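You operate a simulated robot arm through the tools that you are given. There is no shell and no other tool. Be economical: measure what you need, move in short steps, check, and stop when the job is done.

You are at the controls of a simulated two-armed robot. One attempt, no reset.

## Task
Hold the blue sack on the top of the small wooden table steady with one hand and flip the yellow tab the other way with the other.

The check looks at the end state, three seconds after you hand in, the way a careful person would. Anything else that was tipped, shoved, dropped, spilled or broken makes it a failure.

## Robot
Two 7-joint arms with two-finger grippers on one trunk, on a base that drives. Base frame: it is fixed to the floor where the robot stands at the start and does not move with it; the origin is under the middle of the robot, x ahead of it, y to its left, z up; the surface under the hand at the start is at about z = 0.76. Units: m, degrees, N and s.
The left shoulder is at the start at [0.041, 0.161, 1.13], the right one opposite. With the tool pointing down near the work surface each hand reaches from about 0.24 to 0.72 m from the robot's upright axis, wherever it stands, measured 20 degrees to its own side. Places, roughly: yellow tab [0.5, 0.1, 0.9]. Payload 2.45 kg a hand.
Tool frame (each hand has its own): the origin (TCP) lies between the finger pads and is the grasp point; the fingertips stand 0.026 m ahead of it; z points along the fingers, y is the line along which they close. Largest opening 0.096 m; the body of the gripper starts 0.069 m behind the TCP.
Orientation is that of the tool frame in the base frame, as a unit quaternion [x, y, z, w]. With the fingers straight down and closing along the base's y, the tool's x points along the base's -x, its y along +y and its z along -z.

## Interface
- The arms move only by the tool apply_moves. It takes "left_steps", "right_steps" or both (then of equal length, played together; a hand with none holds still); each is text: rows parted by semicolons, each of 6 numbers parted by spaces: the shift along the tool's x, y, z in units of 100 mm (1.0 is 100 mm), then the turn, a rotation vector about the tool's x, y, z in units of 45 degrees (1.0 is 45 degrees). In form: x y z wx wy wz; .... A call has 1 to 12 rows; each row is the pose to reach, as a shift and turn from the pose commanded when the call began, along the tool's axes at that moment. "left_fingers" and "right_fingers" are, for a hand that has rows, the finger opening in mm, from 0 to 96, set as the call begins (left out, the last holds). A call with a number of a shift or a turn outside -1 to 1 is refused whole. A row lasts 0.2 s, in which the tool goes at most 0.05 m and 8.6 degrees; a call with a longer step from one row to the next is refused whole, and so is a gripper value outside its range. A pose out of reach is approached as far as the arm can. The call stops where the force on the tool passes 40 N (or 10 N more than at its start, if that is more) or the arm is blocked; 0.2 s more then pass. The fingers move at their own pace and stop on an object; they squeeze with about 29 N. The grip force told is the motor's: it shows also when the fingers shut on nothing. Time passes only in rows, and 0.2 s behind the last, so rows that repeat a pose let the fingers close. The reply holds the time, the measured pose of the TCP, the force on the tool along the base axes, the opening and the grip force, in the units named above and with some noise, with the torque about the TCP (base axes, N m) and any sound that the robot's microphone picked up.
- Cameras (640 x 400 px; columns grow to the right, rows downward): "scene" is now at [0.1018, 0.0208, 1.599]; the picture's right is [0.30, -0.95, -0.00], its down [-0.79, -0.25, -0.56] and it looks along [0.53, 0.17, -0.83] (base axes); focal length 285 px, centre (320, 200). "left" rides on the left gripper at [0.082, -0.003, -0.098] in its tool frame; the picture's right is [0.04, 1.00, 0.00], its down [-0.73, 0.03, -0.68] and it looks along [-0.68, 0.03, 0.73] (tool axes); focal length 256 px, centre (320, 200). "right" rides on the right gripper at [0.082, 0.003, -0.098] in its tool frame; the picture's right is [-0.04, 1.00, 0.00], its down [-0.73, -0.03, -0.68] and it looks along [-0.68, -0.03, 0.73] (tool axes); focal length 256 px, centre (320, 200). There is no depth. A picture from a camera that has moved, and an enlarged one, comes with that camera's place and axes in the base frame and with its lens.
- get_image(camera): a new picture of that camera. It takes no simulated time.
- slide_trunk(by): slides the trunk up (or, below 0, down) by that many m; the arms and the scene camera ride with it, the base frame stays. It gives what a move gives, with no picture.
- roll_base(legs): drives the robot by 1 to 6 legs, each [ahead, left, turn to the left] in m, m and degrees, along the robot's own axes; the way and the turn of a leg run together, so that a leg with both is an arc; at most 1.5 m and 180 degrees a leg. The arms and the cameras ride along, it lands a little off, and it stops where it bumps. It gives what a move gives.
- head_to(pan, tilt): turns the head with the scene camera to pan (to the left, within 120 degrees either way) and tilt (down, from -29 to 69), counted from straight ahead of the robot. It gives what a move gives.
- close_up(camera, box): a new picture of the part [left, top, right, bottom] of that camera's present view, enlarged. It takes no simulated time.
- finish_job(): hands the job in; it is judged then, once.

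Go step by step. Nothing tells you exact positions but the pictures and the camera data: compare them with the known pose of the tool, close in by small moves and look again before you grip or let go. The budget is 120 turns and 88 pictures, counting those below and the enlarged ones. Unless the task says otherwise, let go and move clear before handing in, and close with one line.

The tools are called after "Emit:" as name(argument=value, ...) on one line, values as JSON. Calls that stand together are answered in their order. apply_moves: Moves the arms, as the interface text tells. Its arguments: {"type":"object","properties":{"left_steps":{"type":"string"},"left_fingers":{"type":"number"},"right_steps":{"type":"string"},"right_fingers":{"type":"number"}},"required":[]} The other tools are called the same way: slide_trunk (by) slides the trunk up or down; roll_base (legs) drives the base; head_to (pan, tilt) turns the head that bears the scene camera; get_image (camera) takes a picture; close_up (camera, box) takes an enlarged picture of a part of a camera's view; finish_job () hands the job in.

At the start:

```text
time: 0.0
left_tool_pos: [0.4348, 0.2884, 1.1476]
left_tcp_rot: [0.0, 1.0, 0.0, -0.001]
left_wrist_force: [0.2, 0.8, -0.9]
left_moment: [0.02, 0.01, -0.01]
left_finger_gap: 0.0959
left_grasp_force: 0.1
right_tool_pos: [0.4978, -0.0937, 1.0991]
right_tcp_rot: [0.001, 1.0, 0.001, -0.001]
right_wrist_force: [0.5, -0.2, -0.5]
right_moment: [-0.01, 0.0, 0.01]
right_finger_gap: 0.0963
right_grasp_force: 0.1
trunk travel left (down, up): [-0.3, 0.267]
robot x, y, heading: [-0.0018, 0.0003, 0.0]
head pan, tilt: [17.5, 55.9]
```

scene: 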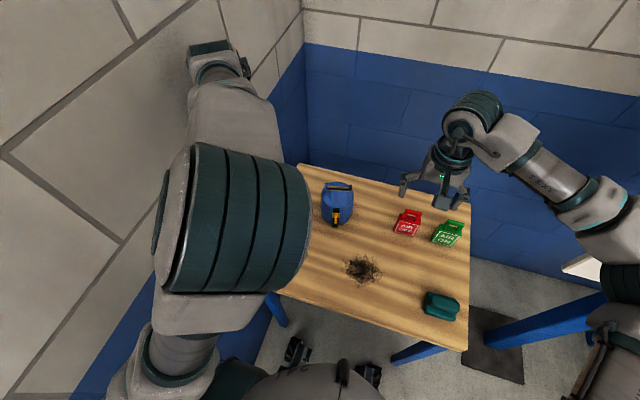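
right: 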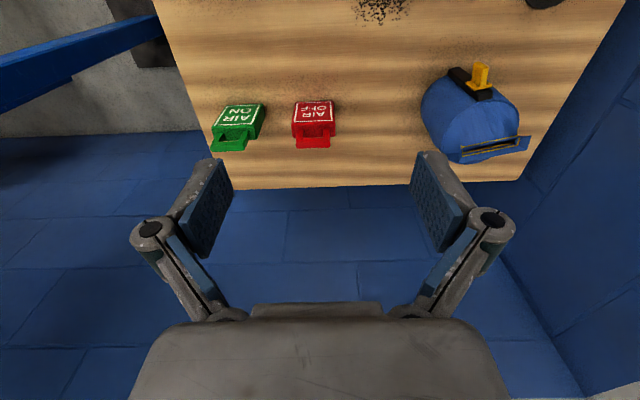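
left: 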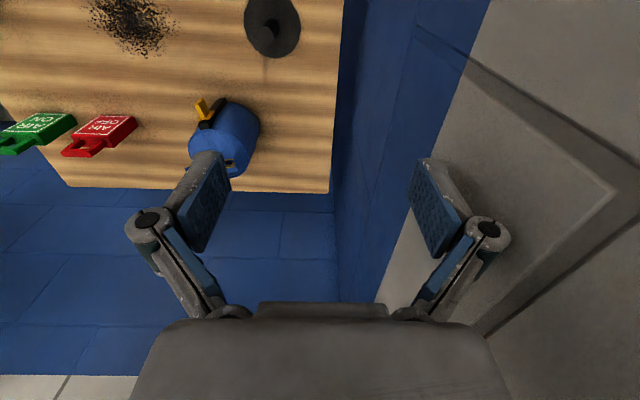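

I see the blue sack at the far left of the table with a yellow tab on its near end; red and green tags stand to the right. I'll look closer at it from all cameras.

Emit:
close_up(camera="scene", box=[290, 160, 390, 240])

Emit:
close_up(camera="right", box=[400, 40, 560, 180])

Emit:
close_up(camera="left", box=[160, 70, 300, 190])

```text
5.00 times, centred on (340, 200) of scene
camera zoom: at [0.1018, 0.0208, 1.599], right [0.3, -0.95, 0.0], down [-0.79, -0.25, -0.56], along [0.53, 0.17, -0.83], focal length 1426 px, centre (220, 200)
```

zoom: 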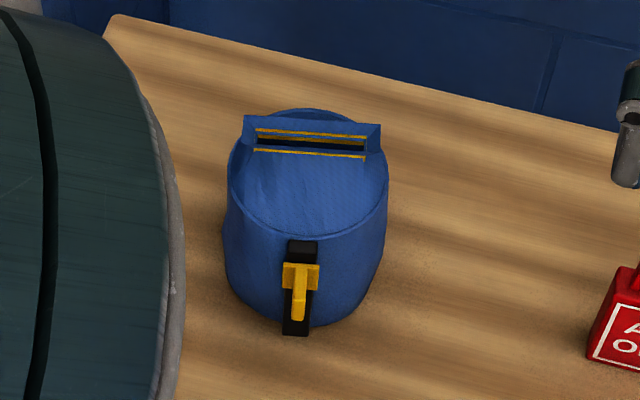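

```text
2.86 times, centred on (480, 110) of right
camera zoom: at [0.4172, -0.0911, 1.1974], right [0.04, 1.0, 0.0], down [0.73, -0.03, 0.68], along [0.68, -0.03, -0.74], focal length 731 px, centre (-137, 457)
```

zoom: 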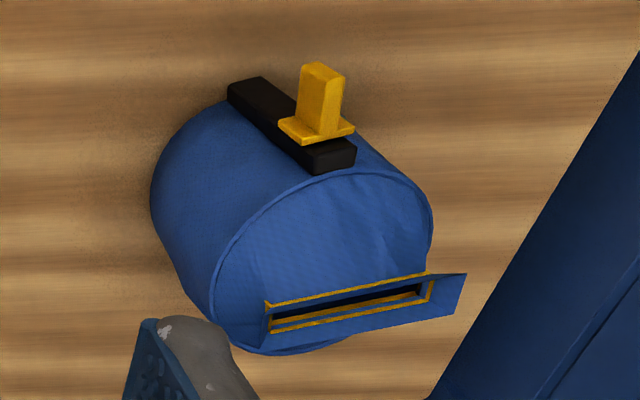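

```text
3.33 times, centred on (230, 130) of left
camera zoom: at [0.3537, 0.2849, 1.2448], right [-0.04, 1.0, 0.0], down [0.73, 0.03, 0.68], along [0.68, 0.03, -0.73], focal length 853 px, centre (620, 433)
```

zoom: 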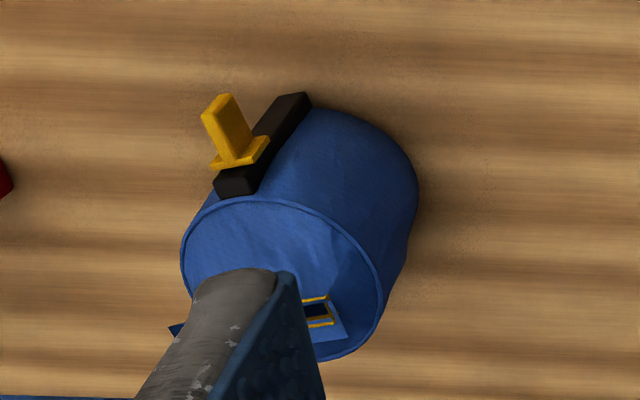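

The sack's centre is near [0.60, 0.12], with its top around z 0.89 and a raised slotted mouth at about z 0.915. The yellow stem runs from about [0.54, 0.11, 0.857] outward to about [0.519, 0.104, 0.851]. I'll bring the right hand round, tilted forward, to see whether the tab points up or down.

Emit:
apply_moves(right_steps="0.15 0.17 0.1 0 -0.17 0;0.3 0.34 0.2 0 -0.34 0;0.45 0.5 0.3 0 -0.5 0;0.6 0.67 0.4 0 -0.67 0;0.8 0.84 0.5 0 -0.84 0;1.0 1.0 0.6 0 -1 0;1.0 1.0 0.6 0 -1 0", right_fingers=0)

```text
time: 1.6
left_tool_pos: [0.4332, 0.2897, 1.1482]
left_tcp_rot: [0.0, 1.0, -0.001, 0.001]
left_wrist_force: [-0.7, 0.2, -0.1]
left_moment: [-0.01, -0.02, -0.01]
left_finger_gap: 0.096
left_grasp_force: 0.0
right_tool_pos: [0.3969, 0.0062, 1.0395]
right_tcp_rot: [0.001, 0.923, 0.001, 0.384]
right_wrist_force: [-0.2, 0.2, 0.4]
right_moment: [0.0, 0.05, 0.01]
right_finger_gap: 0.0
right_grasp_force: 28.4
trunk travel left (down, up): [-0.3, 0.267]
robot x, y, heading: [-0.0002, -0.002, 0.0]
head pan, tilt: [17.5, 55.9]
```

The arm pitched cleanly to 45°. Next I lower it and pitch a further 20° to look at the tab from in front.

Emit:
apply_moves(right_steps="0.2 0.17 0.2 0 -0.09 0;0.4 0.34 0.4 0 -0.18 0;0.6 0.51 0.6 0 -0.27 0;0.8 0.68 0.8 0 -0.36 0;0.9 0.85 0.9 0 -0.45 0;0.9 0.85 0.9 0 -0.45 0")

Emit:
get_image(camera="right")

Emit:
get_image(camera="scene")

```text
time: 3.0
left_tool_pos: [0.4327, 0.2873, 1.1487]
left_tcp_rot: [-0.001, 1.0, 0.0, 0.001]
left_wrist_force: [0.4, 0.7, -0.3]
left_moment: [0.02, 0.0, -0.02]
left_finger_gap: 0.096
left_grasp_force: 0.0
right_tool_pos: [0.3969, 0.0936, 0.9146]
right_tcp_rot: [0.002, 0.842, -0.001, 0.54]
right_wrist_force: [-0.5, 0.8, 0.2]
right_moment: [-0.02, -0.01, 0.0]
right_finger_gap: 0.0
right_grasp_force: 28.5
trunk travel left (down, up): [-0.3, 0.267]
robot x, y, heading: [-0.0004, -0.0002, -0.0]
head pan, tilt: [17.5, 55.9]
```

```text
81 pictures are left
camera right: at [0.2739, 0.0973, 0.8806], right [0.02, 1.0, 0.04], down [-0.31, -0.03, 0.95], along [0.95, -0.03, 0.31], focal length 256 px, centre (320, 200)
```

right: 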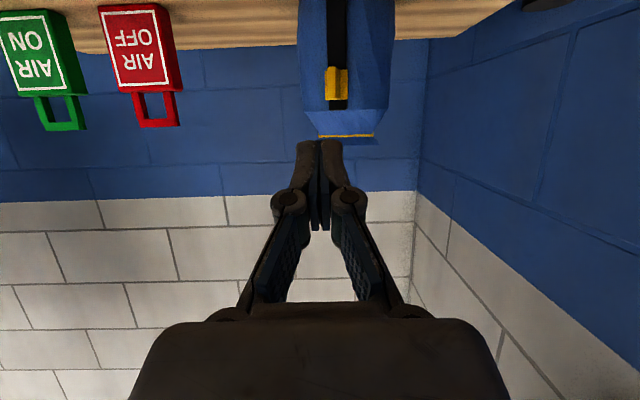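

```text
80 pictures are left
camera scene: at [0.101, 0.0236, 1.599], right [0.3, -0.95, 0.0], down [-0.79, -0.25, -0.56], along [0.53, 0.17, -0.83], focal length 285 px, centre (320, 200)
```

scene: 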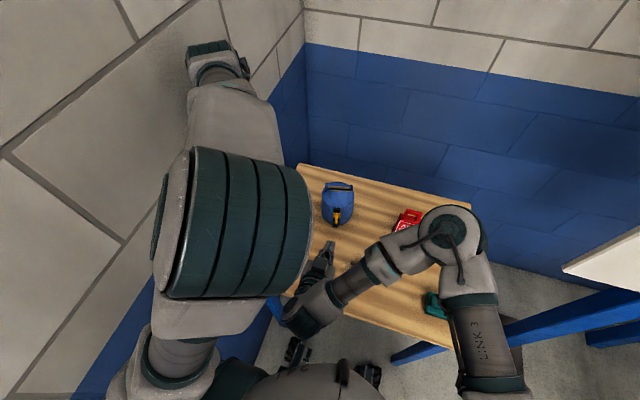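

Emit:
close_up(camera="right", box=[280, 0, 408, 150])

Emit:
close_up(camera="scene", box=[312, 172, 368, 232])

```text
2.67 times, centred on (344, 75) of right
camera zoom: at [0.2739, 0.0973, 0.8806], right [0.02, 1.0, 0.04], down [-0.31, -0.03, 0.95], along [0.95, -0.03, 0.31], focal length 683 px, centre (256, 533)
```

zoom: 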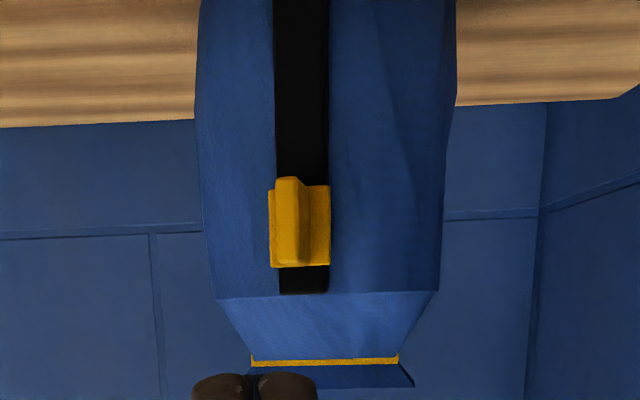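

```text
6.67 times, centred on (340, 202) of scene
camera zoom: at [0.101, 0.0236, 1.599], right [0.3, -0.95, 0.0], down [-0.79, -0.25, -0.56], along [0.53, 0.17, -0.83], focal length 1902 px, centre (187, 187)
```

zoom: 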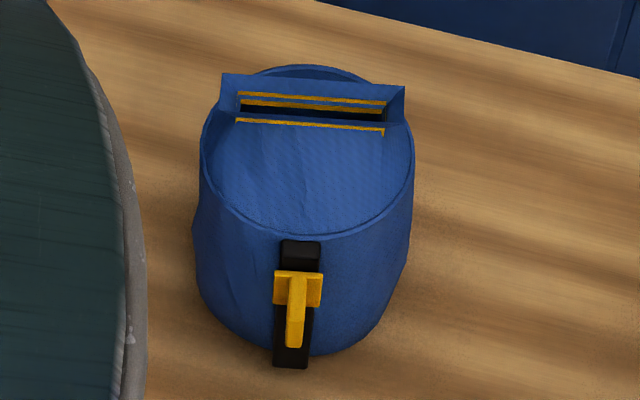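

The tab looks like a plate on a long vertical black strip with a fin sticking out. It could be a slider near the top, or a lever. I'll shift the right hand aside for a closer, level view of the strip from the side.

Emit:
apply_moves(right_steps="0.05 -0.24 0.11 0 0.11 0;0.09 -0.48 0.22 0 0.22 0;0.14 -0.72 0.33 0 0.33 0;0.18 -0.94 0.44 0 0.45 0;0.18 -0.94 0.44 0 0.45 0")

Emit:
close_up(camera="right", box=[330, 80, 554, 220])

```text
time: 4.2
left_tool_pos: [0.4327, 0.2872, 1.1492]
left_tcp_rot: [0.0, 1.0, -0.001, 0.0]
left_wrist_force: [0.4, 0.2, 0.8]
left_moment: [0.01, 0.01, 0.02]
left_finger_gap: 0.0957
left_grasp_force: 0.1
right_tool_pos: [0.4275, -0.0018, 0.8778]
right_tcp_rot: [0.001, 0.924, 0.0, 0.383]
right_wrist_force: [-0.8, -0.8, 0.4]
right_moment: [-0.01, 0.01, 0.03]
right_finger_gap: 0.0001
right_grasp_force: 28.3
trunk travel left (down, up): [-0.3, 0.267]
robot x, y, heading: [0.0027, -0.0011, -0.0]
head pan, tilt: [17.5, 55.9]
```

```text
2.86 times, centred on (442, 150) of right
camera zoom: at [0.3012, 0.0001, 0.8905], right [0.03, 1.0, 0.03], down [0.04, -0.03, 1.0], along [1.0, -0.03, -0.04], focal length 731 px, centre (-29, 343)
```

zoom: 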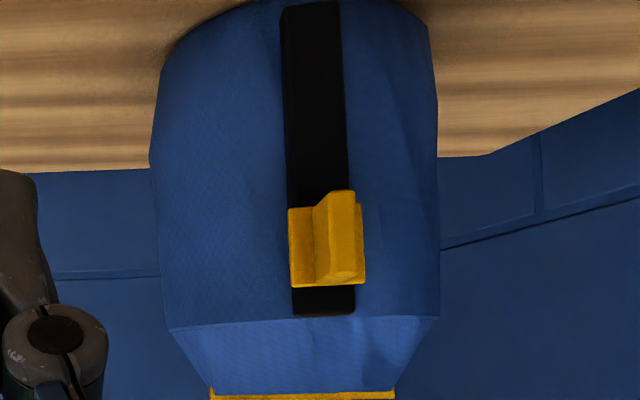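

The strip is a vertical track about 0.106 m tall, with the yellow slide and its fin near the top. That makes down the likely direction. The left hand goes over the sack next, to pinch the raised mouth from front and back, so I start turning and moving it there.

Emit:
apply_moves(left_steps="-0.15 -0.14 0.07 0 0 0.17;-0.3 -0.28 0.14 0 0 0.34;-0.45 -0.42 0.2 0 0 0.51;-0.6 -0.56 0.27 0 0 0.68;-0.75 -0.7 0.34 0 0 0.85;-0.9 -0.85 0.4 0 0 1;-0.9 -0.85 0.4 0 0 1", left_fingers=96)

Emit:
get_image(camera="left")

Emit:
get_image(camera="scene")

```text
time: 5.8
left_tool_pos: [0.5449, 0.2316, 1.1186]
left_tcp_rot: [0.383, 0.924, 0.0, 0.001]
left_wrist_force: [0.5, 0.7, -0.2]
left_moment: [-0.01, -0.02, 0.03]
left_finger_gap: 0.0961
left_grasp_force: 0.0
left hand out of reach, approached as far as the arm can: row 1, 2, 3, 4, 5, 6, 7
right_tool_pos: [0.4278, -0.0028, 0.8791]
right_tcp_rot: [0.001, 0.924, 0.0, 0.383]
right_wrist_force: [-0.4, 0.6, -0.7]
right_moment: [0.01, 0.0, 0.03]
right_finger_gap: 0.0
right_grasp_force: 28.7
trunk travel left (down, up): [-0.3, 0.267]
robot x, y, heading: [0.0037, -0.0024, -0.1]
head pan, tilt: [17.5, 55.9]
```

```text
76 pictures are left
camera left: at [0.4852, 0.2884, 1.216], right [0.68, 0.73, 0.0], down [0.54, -0.5, 0.68], along [0.5, -0.46, -0.73], focal length 256 px, centre (320, 200)
```

left: 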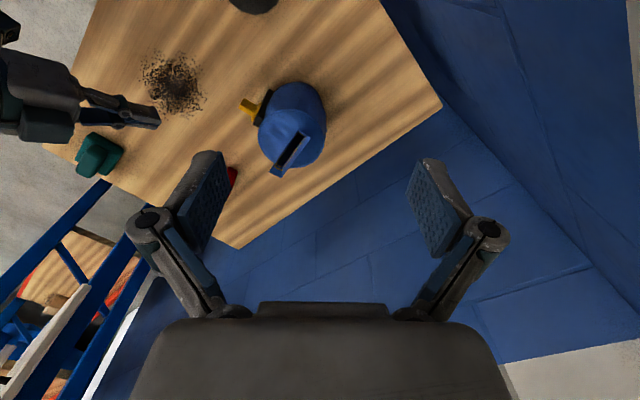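

```text
75 pictures are left
camera scene: at [0.1015, 0.0215, 1.599], right [0.3, -0.95, 0.0], down [-0.79, -0.25, -0.56], along [0.53, 0.17, -0.83], focal length 285 px, centre (320, 200)
```

scene: 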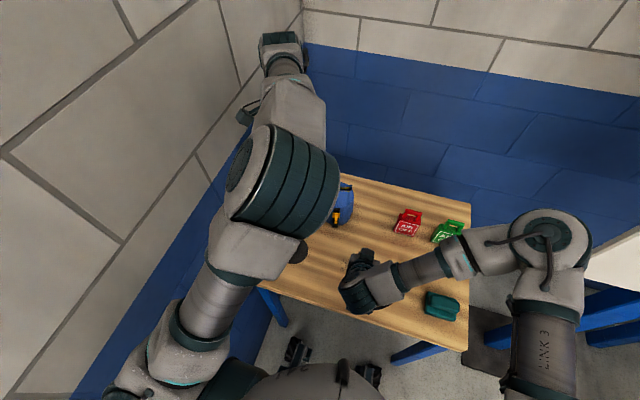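

The left hand was near its upper reach limit there. I go lower and closer while finishing the turn to about 77°.

Emit:
apply_moves(left_steps="-0.1 0 0.2 0 0 0.14;-0.2 0 0.4 0 0 0.28;-0.3 0 0.6 0 0 0.42;-0.4 0 0.7 0 0 0.57;-0.5 0 0.8 0 0 0.71;-0.5 0 0.8 0 0 0.71")

Emit:
get_image(camera="left")

```text
time: 7.2
left_tool_pos: [0.5946, 0.2084, 1.0413]
left_tcp_rot: [0.623, 0.782, 0.0, 0.001]
left_wrist_force: [0.4, -0.1, -0.1]
left_moment: [-0.03, -0.01, 0.02]
left_finger_gap: 0.0961
left_grasp_force: 0.0
left hand out of reach, approached as far as the arm can: row 1, 2, 3, 4, 5, 6
right_tool_pos: [0.429, -0.0023, 0.8783]
right_tcp_rot: [0.0, 0.923, 0.001, 0.384]
right_wrist_force: [-0.8, 0.3, 0.0]
right_moment: [0.0, -0.02, -0.01]
right_finger_gap: 0.0
right_grasp_force: 28.9
trunk travel left (down, up): [-0.3, 0.267]
robot x, y, heading: [-0.0014, 0.0014, -0.3]
head pan, tilt: [17.5, 55.9]
```

```text
74 pictures are left
camera left: at [0.5721, 0.288, 1.1383], right [0.96, 0.26, 0.0], down [0.19, -0.71, 0.68], along [0.18, -0.66, -0.73], focal length 256 px, centre (320, 200)
```

left: 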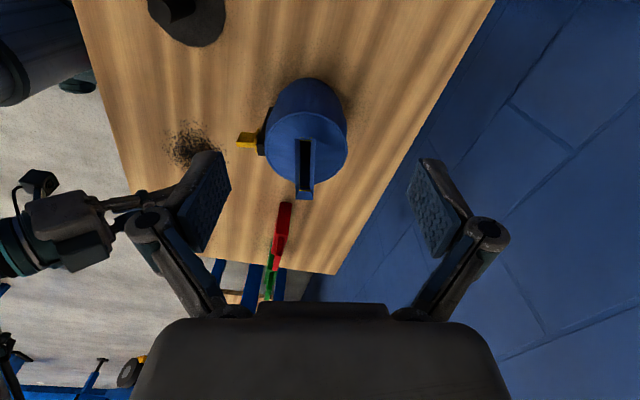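

The orientation is right (77°), but the hand lags the command. The mouth is at about [0.60, 0.128, 0.915]. I take a small step to see how it tracks.

Emit:
apply_moves(left_steps="-0.1 0 0.1 0 0 0;-0.2 0 0.2 0 0 0;-0.3 0 0.3 0 0 0;-0.3 0 0.3 0 0 0;-0.3 0 0.3 0 0 0")

Emit:
get_image(camera="scene")

```text
time: 8.4
left_tool_pos: [0.6135, 0.1906, 1.013]
left_tcp_rot: [0.622, 0.783, 0.0, 0.001]
left_wrist_force: [-0.1, 0.0, 0.0]
left_moment: [-0.04, -0.03, 0.0]
left_finger_gap: 0.096
left_grasp_force: 0.1
left hand out of reach, approached as far as the arm can: row 1, 2, 3, 4, 5
right_tool_pos: [0.4292, -0.0025, 0.8788]
right_tcp_rot: [0.001, 0.923, 0.0, 0.384]
right_wrist_force: [1.3, -1.3, 0.5]
right_moment: [0.0, -0.02, 0.02]
right_finger_gap: 0.0
right_grasp_force: 28.5
trunk travel left (down, up): [-0.3, 0.267]
robot x, y, heading: [-0.0009, -0.0018, -0.1]
head pan, tilt: [17.5, 55.9]
```

```text
73 pictures are left
camera scene: at [0.1026, 0.0215, 1.5989], right [0.3, -0.95, 0.0], down [-0.79, -0.25, -0.56], along [0.53, 0.17, -0.83], focal length 285 px, centre (320, 200)
```

scene: 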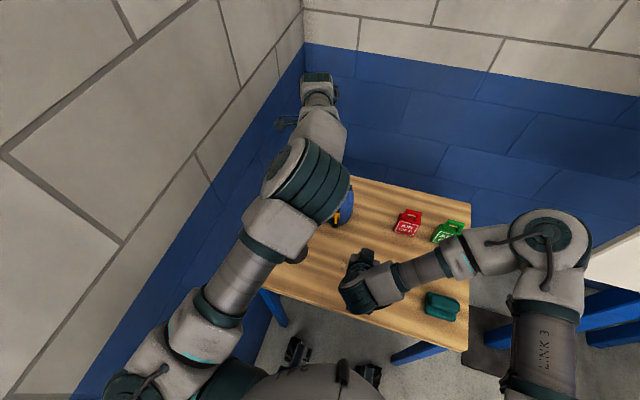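

The hand slides along a limit, probably a wrist joint turned the wrong way. I raise it a little and turn back to see whether the position error goes away.

Emit:
apply_moves(left_steps="0 0 -0.1 0 0 -0.18;0 0 -0.2 0 0 -0.36;0 0 -0.3 0 0 -0.54;0 0 -0.3 0 0 -0.72;0 0 -0.3 0 0 -0.9;0 0 -0.3 0 0 -1;0 0 -0.3 0 0 -1")

Emit:
apply_moves(left_steps="0 0 0 0 0 -0.18;0 0 0 0 0 -0.36;0 0 0 0 0 -0.54;0 0 0 0 0 -0.72;0 0 0 0 0 -0.9;0 0 0 0 0 -1;0 0 0 0 0 -1")

```text
time: 10.0
left_tool_pos: [0.6146, 0.1894, 1.0424]
left_tcp_rot: [0.275, 0.962, 0.001, 0.002]
left_wrist_force: [0.1, -0.3, 0.3]
left_moment: [0.01, -0.02, 0.03]
left_finger_gap: 0.0961
left_grasp_force: 0.0
right_tool_pos: [0.4288, -0.0031, 0.8772]
right_tcp_rot: [0.001, 0.924, 0.001, 0.383]
right_wrist_force: [-0.2, -1.2, 0.2]
right_moment: [0.0, -0.01, 0.0]
right_finger_gap: 0.0
right_grasp_force: 28.4
trunk travel left (down, up): [-0.3, 0.267]
robot x, y, heading: [0.0023, 0.0013, 0.0]
head pan, tilt: [17.5, 55.9]
```

```text
time: 11.6
left_tool_pos: [0.6147, 0.2, 1.0396]
left_tcp_rot: [-0.111, 0.994, -0.002, 0.001]
left_wrist_force: [0.5, 0.3, 0.6]
left_moment: [-0.02, -0.02, -0.02]
left_finger_gap: 0.0961
left_grasp_force: 0.0
left hand out of reach, approached as far as the arm can: row 6, 7
right_tool_pos: [0.4284, -0.0038, 0.8776]
right_tcp_rot: [0.001, 0.924, 0.001, 0.383]
right_wrist_force: [-0.5, 0.4, 0.0]
right_moment: [0.02, 0.02, 0.0]
right_finger_gap: 0.0
right_grasp_force: 28.4
trunk travel left (down, up): [-0.3, 0.267]
robot x, y, heading: [0.001, -0.0026, -0.1]
head pan, tilt: [17.5, 55.9]
```

The arm reaches at yaw 32° but not far beyond it either way. I go back toward 32° while moving over the sack, to see how far inward it gets.

Emit:
apply_moves(left_steps="0.05 -0.1 0 0 0 0.18;0.1 -0.2 0 0 0 0.36;0.15 -0.35 0 0 0 0.54;0.2 -0.5 0 0 0 0.72;0.26 -0.66 0 0 0 0.9;0.26 -0.66 0 0 0 1;0.26 -0.66 0 0 0 1")

Emit:
get_image(camera="left")

```text
time: 13.2
left_tool_pos: [0.6359, 0.1463, 1.0471]
left_tcp_rot: [0.277, 0.961, 0.0, 0.0]
left_wrist_force: [1.0, -0.1, -0.7]
left_moment: [-0.02, 0.02, 0.0]
left_finger_gap: 0.0962
left_grasp_force: 0.1
left hand out of reach, approached as far as the arm can: row 2, 3, 4, 5, 6, 7
right_tool_pos: [0.4283, -0.0028, 0.8783]
right_tcp_rot: [0.002, 0.924, 0.0, 0.384]
right_wrist_force: [-1.0, 0.6, 0.5]
right_moment: [-0.02, -0.01, 0.02]
right_finger_gap: 0.0
right_grasp_force: 28.8
trunk travel left (down, up): [-0.3, 0.267]
robot x, y, heading: [-0.0021, -0.0012, 0.4]
head pan, tilt: [17.5, 55.9]
```

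```text
72 pictures are left
camera left: at [0.5644, 0.1875, 1.1442], right [0.5, 0.87, 0.0], down [0.64, -0.36, 0.68], along [0.59, -0.34, -0.73], focal length 256 px, centre (320, 200)
```

left: 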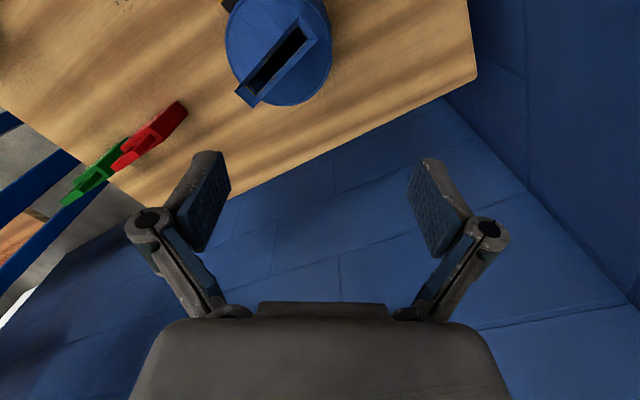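

The left hand is stuck on a joint-limit locus because it is too high relative to its shoulder. I raise the trunk 0.13 m so that work near the table sits lower in the arm's range.

Emit:
slide_trunk(by=0.13)

Emit:
apply_moves(left_steps="0.1 0 0.2 0 0 0;0.2 0 0.4 0 0 0;0.3 0 0.6 0 0 0;0.3 0 0.8 0 0 0;0.3 0 1 0 0 0;0.3 0 1 0 0 0")

```text
time: 14.8
left_tool_pos: [0.6374, 0.1445, 1.1778]
left_tcp_rot: [0.276, 0.961, 0.0, 0.0]
left_wrist_force: [0.6, 0.1, 0.0]
left_moment: [0.01, -0.03, 0.0]
left_finger_gap: 0.0961
left_grasp_force: 0.1
right_tool_pos: [0.429, -0.0031, 1.0068]
right_tcp_rot: [0.002, 0.924, -0.001, 0.383]
right_wrist_force: [-0.1, -0.2, -0.5]
right_moment: [-0.02, 0.0, 0.0]
right_finger_gap: 0.0
right_grasp_force: 28.5
trunk travel left (down, up): [-0.43, 0.137]
robot x, y, heading: [0.0009, -0.0018, 0.4]
head pan, tilt: [17.5, 55.9]
```

```text
time: 16.2
left_tool_pos: [0.6218, 0.1677, 1.0798]
left_tcp_rot: [0.275, 0.961, -0.001, 0.001]
left_wrist_force: [0.2, 0.0, 0.2]
left_moment: [-0.01, 0.0, 0.0]
left_finger_gap: 0.0962
left_grasp_force: 0.0
left hand out of reach, approached as far as the arm can: row 3, 4, 5, 6
right_tool_pos: [0.4291, -0.003, 1.0071]
right_tcp_rot: [0.002, 0.924, 0.0, 0.383]
right_wrist_force: [0.6, -0.2, -0.1]
right_moment: [-0.01, 0.0, -0.02]
right_finger_gap: 0.0
right_grasp_force: 29.0
trunk travel left (down, up): [-0.43, 0.137]
robot x, y, heading: [-0.0041, -0.0021, 0.1]
head pan, tilt: [17.5, 55.9]
```

Emit:
get_image(camera="scene")

Emit:
get_image(camera="right")

```text
71 pictures are left
camera scene: at [0.0611, 0.0213, 1.7292], right [0.3, -0.95, 0.0], down [-0.79, -0.25, -0.56], along [0.53, 0.17, -0.83], focal length 285 px, centre (320, 200)
```

scene: 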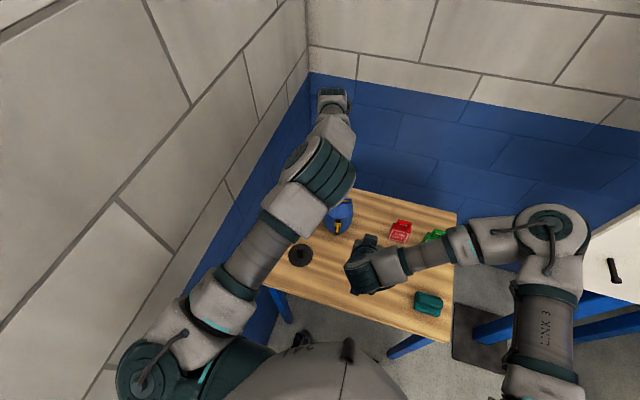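

```text
70 pictures are left
camera right: at [0.3011, 0.0009, 1.0205], right [0.03, 1.0, 0.03], down [0.04, -0.03, 1.0], along [1.0, -0.03, -0.04], focal length 256 px, centre (320, 200)
```

right: 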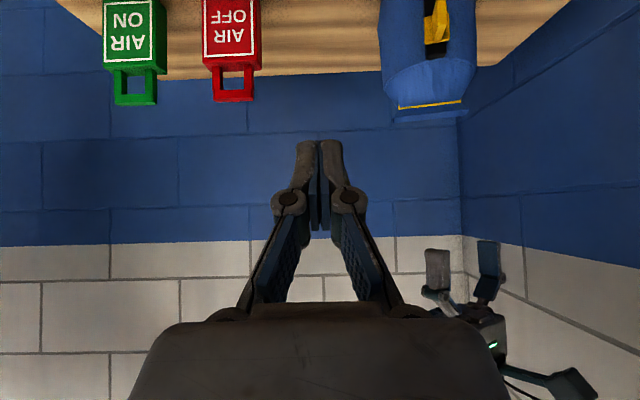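

The left elbow is up and the hand can't come further inward from here. I test whether lowering straight down is free before deciding on a base shift.

Emit:
apply_moves(left_steps="0 0 0.2 0 0 0;0 0 0.4 0 0 0;0 0 0.6 0 0 0;0 0 0.6 0 0 0")

Emit:
apply_moves(left_steps="-0.1 -0.1 0 0 0 0;-0.1 -0.2 0 0 0 0;-0.1 -0.3 0 0 0 0;-0.1 -0.3 0 0 0 0")

```text
time: 17.2
left_tool_pos: [0.6225, 0.1682, 1.0167]
left_tcp_rot: [0.276, 0.961, 0.001, 0.0]
left_wrist_force: [0.6, -0.2, 0.0]
left_moment: [0.0, 0.02, 0.01]
left_finger_gap: 0.0959
left_grasp_force: 0.1
right_tool_pos: [0.4272, -0.0028, 1.0093]
right_tcp_rot: [0.001, 0.924, 0.0, 0.383]
right_wrist_force: [0.7, 0.6, 0.3]
right_moment: [-0.03, 0.0, 0.0]
right_finger_gap: 0.0
right_grasp_force: 29.0
trunk travel left (down, up): [-0.43, 0.137]
robot x, y, heading: [-0.0031, 0.0011, -0.1]
head pan, tilt: [17.5, 55.9]
```

```text
time: 18.2
left_tool_pos: [0.6323, 0.1466, 1.0159]
left_tcp_rot: [0.275, 0.961, 0.0, -0.001]
left_wrist_force: [0.0, 0.4, -0.1]
left_moment: [0.01, 0.03, 0.01]
left_finger_gap: 0.0961
left_grasp_force: 0.1
left hand out of reach, approached as far as the arm can: row 1, 2, 3, 4
right_tool_pos: [0.4286, -0.0033, 1.0076]
right_tcp_rot: [0.001, 0.924, 0.0, 0.383]
right_wrist_force: [0.4, -0.2, 0.1]
right_moment: [-0.01, 0.0, 0.01]
right_finger_gap: 0.0
right_grasp_force: 28.6
trunk travel left (down, up): [-0.43, 0.137]
robot x, y, heading: [0.0037, 0.0011, 0.1]
head pan, tilt: [17.5, 55.9]
```

The left hand seems to hit an inner limit running roughly along 0.88x + 0.47y = 0.63, and the sack lies just inside it. I back the base 5 cm and shift it 3 cm right. Both hands are well clear above everything.

Emit:
roll_base(legs=[[-0.055, -0.03, 0]])

Emit:
apply_moves(left_steps="0 0 0 0 0 0.18;0 0 0 0 0 0.36;0 0 0 0 0 0.54;0 0 0 0 0 0.72;0 0 0 0 0 0.9;0 0 0 0 0 1;0 0 0 0 0 1")

Emit:
get_image(camera="left")

```text
time: 19.2
left_tool_pos: [0.5831, 0.1262, 1.013]
left_tcp_rot: [0.275, 0.961, -0.004, -0.001]
left_wrist_force: [0.0, 0.5, -0.1]
left_moment: [-0.06, 0.01, 0.03]
left_finger_gap: 0.0959
left_grasp_force: 0.1
right_tool_pos: [0.3773, -0.0226, 1.0058]
right_tcp_rot: [-0.001, 0.924, -0.003, 0.382]
right_wrist_force: [-0.5, -0.7, 0.2]
right_moment: [-0.02, -0.03, -0.01]
right_finger_gap: 0.0
right_grasp_force: 28.6
trunk travel left (down, up): [-0.43, 0.137]
robot x, y, heading: [-0.055, -0.0289, 0.0]
head pan, tilt: [17.5, 55.9]
```

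```text
time: 20.8
left_tool_pos: [0.5745, 0.1114, 1.0209]
left_tcp_rot: [0.623, 0.782, 0.003, 0.001]
left_wrist_force: [0.7, -0.7, 0.1]
left_moment: [0.11, 0.02, 0.01]
left_finger_gap: 0.0957
left_grasp_force: 0.1
right_tool_pos: [0.3699, -0.0374, 1.0093]
right_tcp_rot: [0.002, 0.922, 0.002, 0.386]
right_wrist_force: [0.1, -1.5, -1.2]
right_moment: [0.08, -0.02, 0.05]
right_finger_gap: 0.0
right_grasp_force: 28.1
trunk travel left (down, up): [-0.43, 0.137]
robot x, y, heading: [-0.051, -0.0283, 0.2]
head pan, tilt: [17.5, 55.9]
```

```text
69 pictures are left
camera left: at [0.5523, 0.1905, 1.1187], right [0.96, 0.26, 0.01], down [0.19, -0.71, 0.68], along [0.18, -0.65, -0.74], focal length 256 px, centre (320, 200)
```

left: 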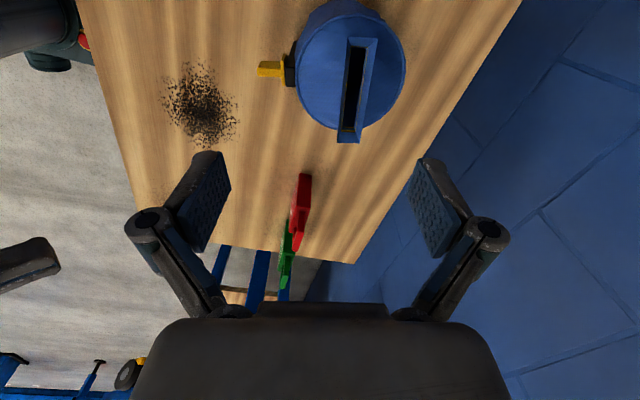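

No reach complaint now, and the closing line is square to the slotted mouth. I centre over the mouth at about [0.600, 0.126] and come down to TCP z ≈ 0.96.

Emit:
apply_moves(left_steps="0.08 0.14 0.1 0 0 0;0.08 0.28 0.2 0 0 0;0.08 0.28 0.4 0 0 0;0.08 0.28 0.6 0 0 0;0.08 0.28 0.6 0 0 0", left_fingers=70)

Emit:
get_image(camera="left")

Emit:
close_up(camera="right", box=[320, 0, 544, 140])

```text
time: 22.0
left_tool_pos: [0.6015, 0.148, 0.9575]
left_tcp_rot: [0.621, 0.784, -0.005, 0.005]
left_wrist_force: [-1.3, 0.6, -0.1]
left_moment: [-0.06, -0.01, 0.0]
left_finger_gap: 0.0699
left_grasp_force: 0.1
right_tool_pos: [0.3685, -0.0152, 1.0097]
right_tcp_rot: [-0.002, 0.922, -0.004, 0.387]
right_wrist_force: [0.5, -0.8, 0.4]
right_moment: [-0.04, -0.06, -0.02]
right_finger_gap: 0.0001
right_grasp_force: 28.8
trunk travel left (down, up): [-0.43, 0.137]
robot x, y, heading: [-0.0518, -0.0242, -0.0]
head pan, tilt: [17.5, 55.9]
```

```text
68 pictures are left
camera left: at [0.5792, 0.2287, 1.0541], right [0.96, 0.27, 0.0], down [0.19, -0.7, 0.69], along [0.18, -0.66, -0.72], focal length 256 px, centre (320, 200)
```

left: 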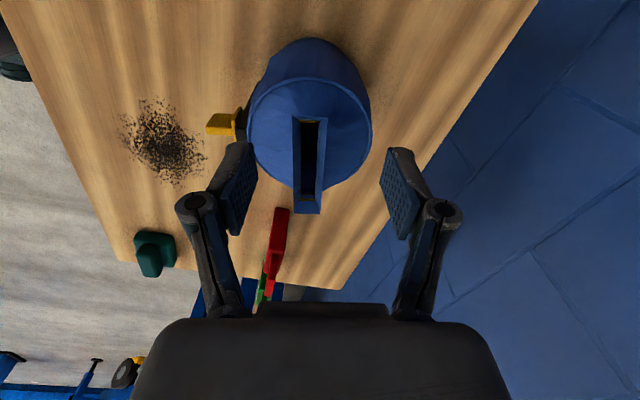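

```text
2.86 times, centred on (432, 70) of right
camera zoom: at [0.2415, -0.0115, 1.0218], right [0.03, 1.0, 0.02], down [0.03, -0.02, 1.0], along [1.0, -0.03, -0.03], focal length 731 px, centre (0, 571)
```

zoom: 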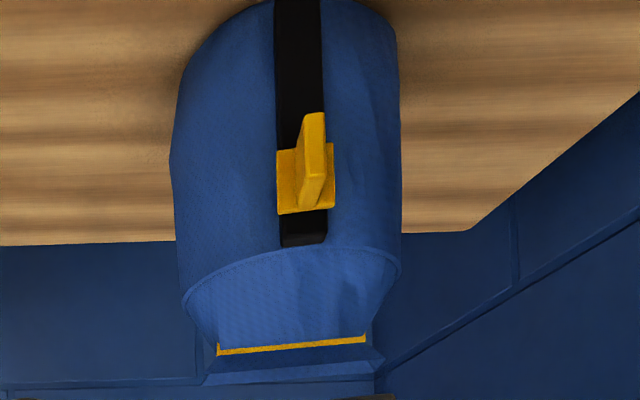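

The base sways a little with arm motion. The mouth is at about [0.598, 0.130]. I correct the centring and descend about 25 mm, then look again.

Emit:
apply_moves(left_steps="-0.08 -0.04 0 0 0 0;-0.16 -0.07 0 0 0 0;-0.16 -0.07 0.1 0 0 0;-0.16 -0.07 0.2 0 0 0;-0.16 -0.07 0.25 0 0 0;-0.16 -0.07 0.25 0 0 0;-0.16 -0.07 0.25 0 0 0;-0.16 -0.07 0.25 0 0 0")

Emit:
get_image(camera="left")

Emit:
get_image(camera="right")

```text
time: 23.8
left_tool_pos: [0.5977, 0.1261, 0.933]
left_tcp_rot: [0.621, 0.784, -0.003, 0.005]
left_wrist_force: [-0.3, 0.8, -0.2]
left_moment: [0.0, -0.02, 0.02]
left_finger_gap: 0.0701
left_grasp_force: 0.1
right_tool_pos: [0.3684, -0.019, 1.01]
right_tcp_rot: [-0.001, 0.922, -0.004, 0.386]
right_wrist_force: [0.0, 0.3, -0.5]
right_moment: [-0.01, 0.01, -0.01]
right_finger_gap: 0.0003
right_grasp_force: 28.5
trunk travel left (down, up): [-0.43, 0.137]
robot x, y, heading: [-0.0536, -0.0255, 0.2]
head pan, tilt: [17.5, 55.9]
```

```text
66 pictures are left
camera left: at [0.5757, 0.207, 1.0299], right [0.96, 0.27, 0.0], down [0.19, -0.7, 0.69], along [0.18, -0.66, -0.73], focal length 256 px, centre (320, 200)
```

left: 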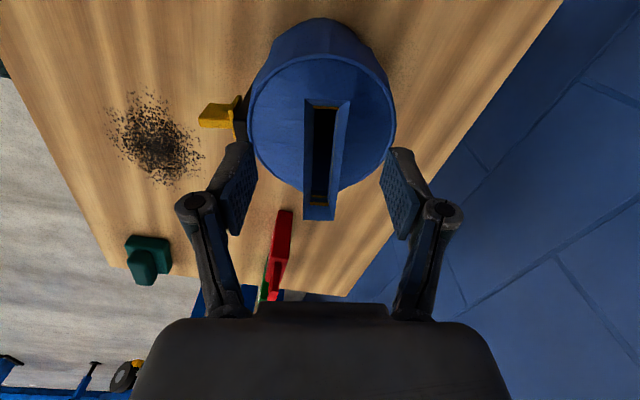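

```text
65 pictures are left
camera right: at [0.2417, -0.0164, 1.0218], right [0.03, 1.0, 0.02], down [0.03, -0.02, 1.0], along [1.0, -0.03, -0.03], focal length 256 px, centre (320, 200)
```

right: 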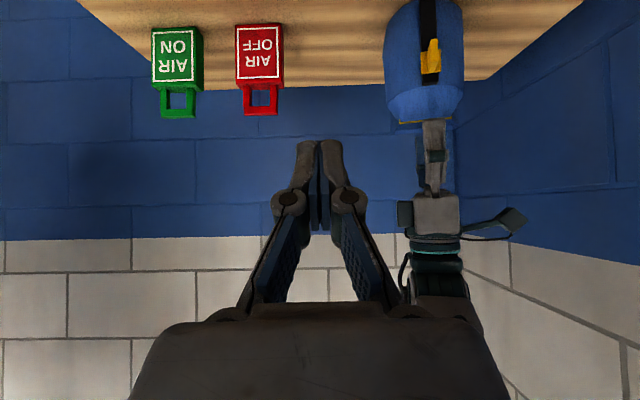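

The gripper is centred on the mouth to within a few mm. I lower it 8 mm more and close gently.

Emit:
apply_moves(left_steps="0 -0.02 0.04 0 0 0;0 -0.02 0.08 0 0 0;0 -0.02 0.08 0 0 0", left_fingers=50)

Emit:
close_up(camera="right", box=[350, 0, 500, 150])

Emit:
get_image(camera="left")

```text
time: 24.6
left_tool_pos: [0.5944, 0.1175, 0.9258]
left_tcp_rot: [0.622, 0.783, 0.0, 0.003]
left_wrist_force: [0.3, -0.6, 0.5]
left_moment: [0.04, -0.02, 0.01]
left_finger_gap: 0.05
left_grasp_force: 0.0
right_tool_pos: [0.3692, -0.0284, 1.0102]
right_tcp_rot: [0.001, 0.923, -0.001, 0.386]
right_wrist_force: [-0.7, 0.0, -0.3]
right_moment: [0.01, 0.0, -0.01]
right_finger_gap: 0.0
right_grasp_force: 28.7
trunk travel left (down, up): [-0.43, 0.137]
robot x, y, heading: [-0.0536, -0.0288, 0.2]
head pan, tilt: [17.5, 55.9]
```

```text
2.67 times, centred on (425, 75) of right
camera zoom: at [0.2418, -0.0244, 1.0219], right [0.03, 1.0, 0.03], down [0.03, -0.03, 1.0], along [1.0, -0.03, -0.03], focal length 683 px, centre (40, 533)
```

zoom: 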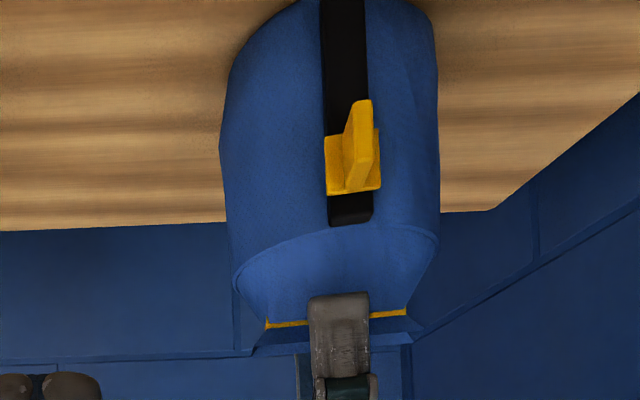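

```text
63 pictures are left
camera left: at [0.5735, 0.1973, 1.0229], right [0.96, 0.26, 0.0], down [0.19, -0.71, 0.68], along [0.18, -0.66, -0.73], focal length 256 px, centre (320, 200)
```

left: 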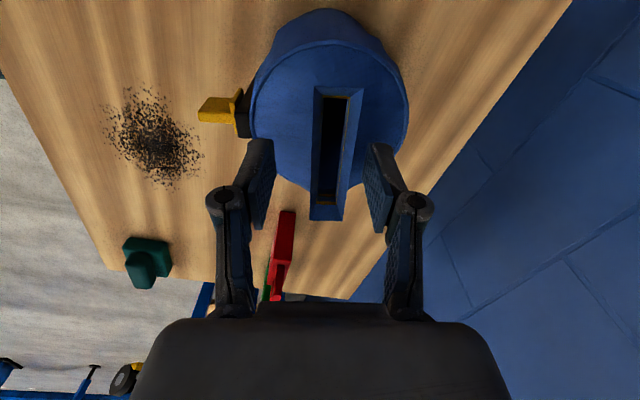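

The base is still settling, so I nudge 4 mm along the closing line, wait, and check.

Emit:
apply_moves(left_steps="0 0.04 0 0 0 0;0 0.04 0 0 0 0;0 0.04 0 0 0 0;0 0.04 0 0 0 0;0 0.04 0 0 0 0;0 0.04 0 0 0 0")

Emit:
close_up(camera="left", box=[220, 80, 420, 240])

```text
time: 26.0
left_tool_pos: [0.5992, 0.1291, 0.9246]
left_tcp_rot: [0.622, 0.783, -0.004, 0.006]
left_wrist_force: [0.0, 0.4, 0.8]
left_moment: [0.0, 0.02, -0.02]
left_finger_gap: 0.0498
left_grasp_force: 0.1
right_tool_pos: [0.3691, -0.0183, 1.0108]
right_tcp_rot: [-0.002, 0.923, -0.004, 0.385]
right_wrist_force: [-0.9, -0.6, -0.5]
right_moment: [-0.02, 0.0, 0.0]
right_finger_gap: 0.0
right_grasp_force: 28.4
trunk travel left (down, up): [-0.43, 0.137]
robot x, y, heading: [-0.0531, -0.0257, 0.1]
head pan, tilt: [17.5, 55.9]
```

```text
2.50 times, centred on (320, 160) of left
camera zoom: at [0.5768, 0.2096, 1.0209], right [0.96, 0.27, 0.0], down [0.19, -0.7, 0.69], along [0.18, -0.66, -0.73], focal length 640 px, centre (320, 300)
```

zoom: 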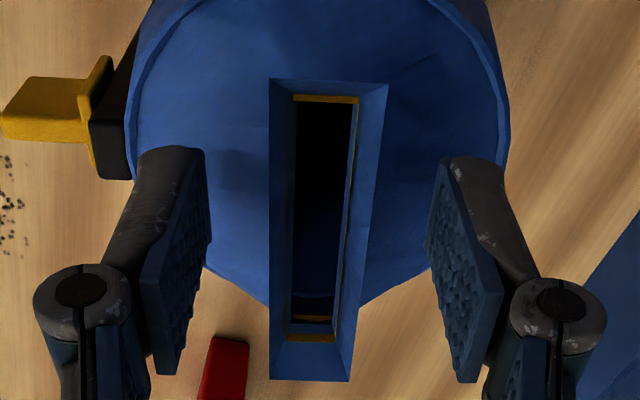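

The fingers straddle the mouth tube, well centred. The robot still sways about 5 mm after the drive, so I wait for that to die down before gripping.

Emit:
apply_moves(left_steps="0 0 0 0 0 0;0 0 0 0 0 0;0 0 0 0 0 0;0 0 0 0 0 0;0 0 0 0 0 0;0 0 0 0 0 0;0 0 0 0 0 0;0 0 0 0 0 0;0 0 0 0 0 0;0 0 0 0 0 0;0 0 0 0 0 0;0 0 0 0 0 0")

Emit:
apply_moves(left_steps="0 0 0 0 0 0;0 0 0 0 0 0;0 0 0 0 0 0")

Emit:
apply_moves(left_steps="0 0 0 0 0 0;0 0 0 0 0 0")

```text
time: 28.6
left_tool_pos: [0.5985, 0.1247, 0.9241]
left_tcp_rot: [0.622, 0.783, -0.003, 0.004]
left_wrist_force: [0.4, -0.3, 0.0]
left_moment: [-0.01, 0.01, -0.03]
left_finger_gap: 0.05
left_grasp_force: 0.2
right_tool_pos: [0.3696, -0.0212, 1.0095]
right_tcp_rot: [-0.002, 0.923, -0.002, 0.385]
right_wrist_force: [0.2, -0.2, -0.6]
right_moment: [0.01, 0.02, 0.03]
right_finger_gap: 0.0001
right_grasp_force: 29.2
trunk travel left (down, up): [-0.43, 0.137]
robot x, y, heading: [-0.0581, -0.0263, 0.1]
head pan, tilt: [17.5, 55.9]
```

```text
time: 29.4
left_tool_pos: [0.6001, 0.1254, 0.925]
left_tcp_rot: [0.623, 0.783, -0.002, 0.003]
left_wrist_force: [-0.4, -0.6, 0.0]
left_moment: [0.02, -0.04, -0.01]
left_finger_gap: 0.0501
left_grasp_force: 0.1
right_tool_pos: [0.3691, -0.0222, 1.0098]
right_tcp_rot: [-0.001, 0.923, -0.003, 0.385]
right_wrist_force: [-0.6, -0.5, -0.3]
right_moment: [0.02, -0.02, 0.02]
right_finger_gap: 0.0001
right_grasp_force: 28.6
trunk travel left (down, up): [-0.43, 0.137]
robot x, y, heading: [-0.0555, -0.0258, 0.0]
head pan, tilt: [17.5, 55.9]
```

```text
time: 30.0
left_tool_pos: [0.599, 0.1243, 0.9259]
left_tcp_rot: [0.621, 0.784, -0.002, 0.004]
left_wrist_force: [0.3, 0.4, 0.3]
left_moment: [-0.01, 0.04, 0.0]
left_finger_gap: 0.05
left_grasp_force: 0.1
right_tool_pos: [0.3691, -0.0215, 1.011]
right_tcp_rot: [-0.001, 0.923, -0.002, 0.385]
right_wrist_force: [-0.6, -0.3, -0.2]
right_moment: [0.01, 0.02, 0.0]
right_finger_gap: 0.0
right_grasp_force: 28.2
trunk travel left (down, up): [-0.43, 0.137]
robot x, y, heading: [-0.0537, -0.0297, -0.3]
head pan, tilt: [17.5, 55.9]
```

The robot is settled now: left TCP [0.599, 0.125, 0.925], straddling the mouth. Before gripping I stage the right hand, yawing it about 14° to match the sack's facing.

Emit:
apply_moves(right_steps="-0.05 0.1 0.11 -0.037 0 -0.036;-0.1 0.2 0.22 -0.074 0 -0.073;-0.15 0.3 0.33 -0.11 0 -0.11;-0.2 0.4 0.44 -0.147 0 -0.145;-0.25 0.5 0.55 -0.184 0 -0.18;-0.3 0.6 0.66 -0.221 0 -0.218;-0.3 0.6 0.66 -0.221 0 -0.218")

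Emit:
get_image(camera="scene")

```text
time: 31.6
left_tool_pos: [0.5992, 0.1256, 0.9256]
left_tcp_rot: [0.622, 0.783, -0.001, 0.004]
left_wrist_force: [0.4, -0.2, -0.1]
left_moment: [-0.02, 0.0, 0.02]
left_finger_gap: 0.0498
left_grasp_force: 0.0
right_tool_pos: [0.4365, 0.0389, 0.9851]
right_tcp_rot: [-0.113, 0.916, 0.044, 0.383]
right_wrist_force: [0.7, 0.1, -0.3]
right_moment: [0.01, 0.01, 0.01]
right_finger_gap: 0.0
right_grasp_force: 28.0
trunk travel left (down, up): [-0.43, 0.137]
robot x, y, heading: [-0.0531, -0.0272, -0.0]
head pan, tilt: [17.5, 55.9]
```

```text
61 pictures are left
camera scene: at [0.007, -0.006, 1.7291], right [0.3, -0.95, 0.0], down [-0.79, -0.25, -0.56], along [0.53, 0.17, -0.83], focal length 285 px, centre (320, 200)
```

scene: 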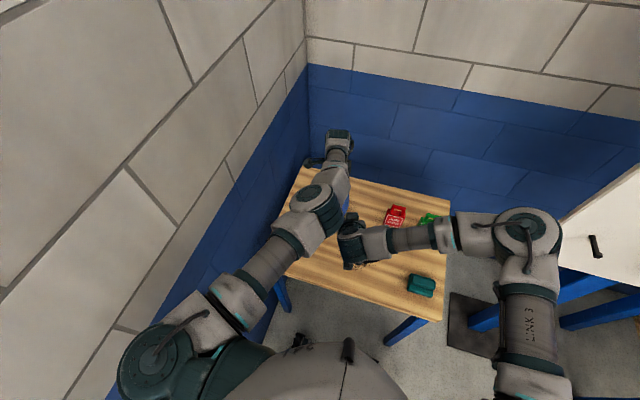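

The yaw is right. I move the right hand above and in front of the tab and pitch it to about 25° off vertical.

Emit:
apply_moves(right_steps="-0.06 0.08 0.15 0 0.08 0;-0.12 0.15 0.3 0 0.16 0;-0.18 0.22 0.45 0 0.24 0;-0.24 0.3 0.6 0 0.32 0;-0.3 0.38 0.75 0 0.4 0;-0.35 0.44 0.85 0 0.44 0;-0.35 0.44 0.85 0 0.44 0;-0.35 0.44 0.85 0 0.44 0")

Emit:
get_image(camera="right")

Emit:
get_image(camera="left")

```text
time: 33.4
left_tool_pos: [0.6041, 0.1295, 0.9316]
left_tcp_rot: [0.619, 0.785, 0.001, 0.009]
left_wrist_force: [-0.4, -0.6, -0.4]
left_moment: [0.01, -0.03, 0.0]
left_finger_gap: 0.0502
left_grasp_force: 0.0
right_tool_pos: [0.5034, 0.1015, 0.9417]
right_tcp_rot: [-0.124, 0.969, 0.022, 0.213]
right_wrist_force: [0.2, 0.3, -0.6]
right_moment: [0.01, -0.03, 0.01]
right_finger_gap: 0.0
right_grasp_force: 28.2
trunk travel left (down, up): [-0.43, 0.137]
robot x, y, heading: [-0.0586, -0.0279, -0.3]
head pan, tilt: [17.5, 55.9]
```

```text
60 pictures are left
camera right: at [0.3911, 0.0762, 0.9965], right [-0.21, 0.98, 0.01], down [0.38, 0.08, 0.92], along [0.9, 0.2, -0.38], focal length 256 px, centre (320, 200)
```

right: 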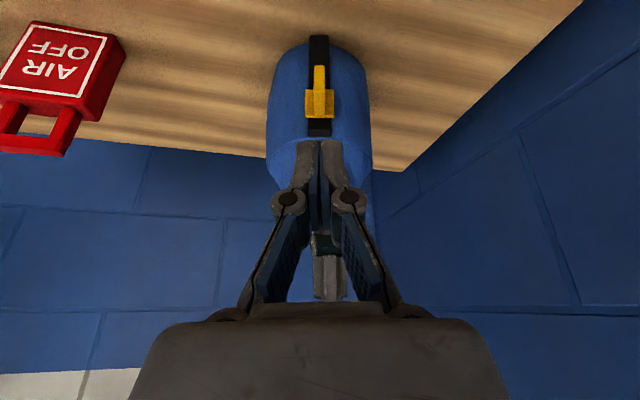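

```text
59 pictures are left
camera left: at [0.5796, 0.21, 1.0279], right [0.96, 0.27, 0.01], down [0.19, -0.7, 0.69], along [0.2, -0.66, -0.73], focal length 256 px, centre (320, 200)
```

left: 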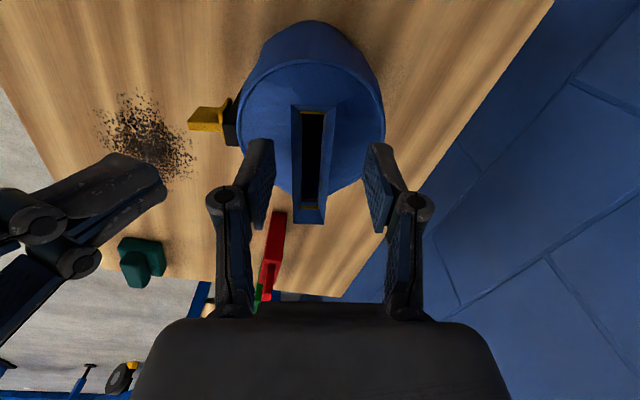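

The fin lines up exactly with the right fingers. I recentre the left hand (about −5 mm along its closing line, 6 mm lower) and advance the right tip to just above the fin.

Emit:
apply_moves(left_steps="0 -0.03 0.03 0 0 0;0 -0.05 0.06 0 0 0;0 -0.05 0.06 0 0 0;0 -0.05 0.06 0 0 0;0 -0.05 0.06 0 0 0;0 -0.05 0.06 0 0 0", right_steps="0 0 0.08 0 0 0;0 0 0.16 0 0 0;0 0 0.24 0 0 0;0 0 0.28 0 0 0;0 0 0.28 0 0 0;0 0 0.28 0 0 0")

Emit:
close_up(camera="right", box=[240, 20, 400, 170])

Emit:
get_image(camera="left")

```text
time: 34.8
left_tool_pos: [0.5931, 0.1233, 0.9191]
left_tcp_rot: [0.623, 0.782, -0.003, 0.004]
left_wrist_force: [-0.4, 0.9, 0.2]
left_moment: [0.01, -0.02, 0.02]
left_finger_gap: 0.0501
left_grasp_force: 0.1
right_tool_pos: [0.522, 0.1039, 0.9249]
right_tcp_rot: [-0.119, 0.968, 0.024, 0.219]
right_wrist_force: [-0.4, -0.5, -0.4]
right_moment: [-0.05, 0.01, -0.01]
right_finger_gap: 0.0001
right_grasp_force: 28.4
trunk travel left (down, up): [-0.43, 0.137]
robot x, y, heading: [-0.0552, -0.0305, -0.1]
head pan, tilt: [17.5, 55.9]
```

```text
2.67 times, centred on (320, 95) of right
camera zoom: at [0.4089, 0.0804, 0.9785], right [-0.2, 0.98, 0.01], down [0.36, 0.06, 0.93], along [0.91, 0.19, -0.37], focal length 683 px, centre (320, 480)
```

zoom: 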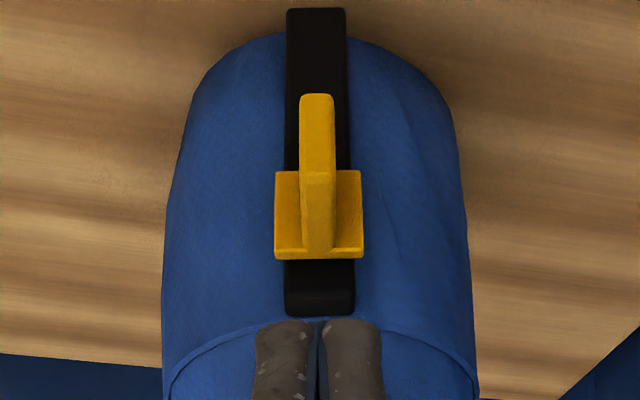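

```text
57 pictures are left
camera left: at [0.5724, 0.2026, 1.0154], right [0.96, 0.26, 0.0], down [0.19, -0.7, 0.69], along [0.18, -0.66, -0.73], focal length 256 px, centre (320, 200)
```

left: 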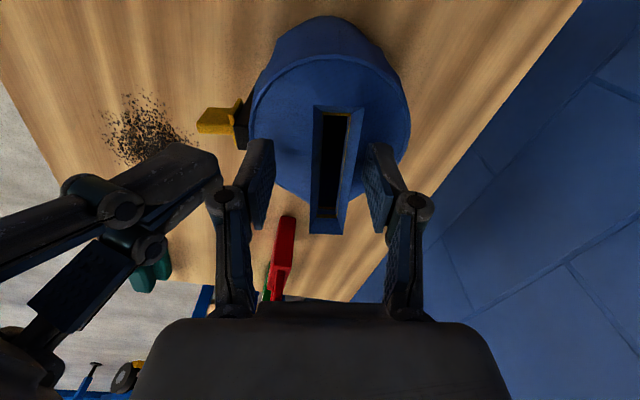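

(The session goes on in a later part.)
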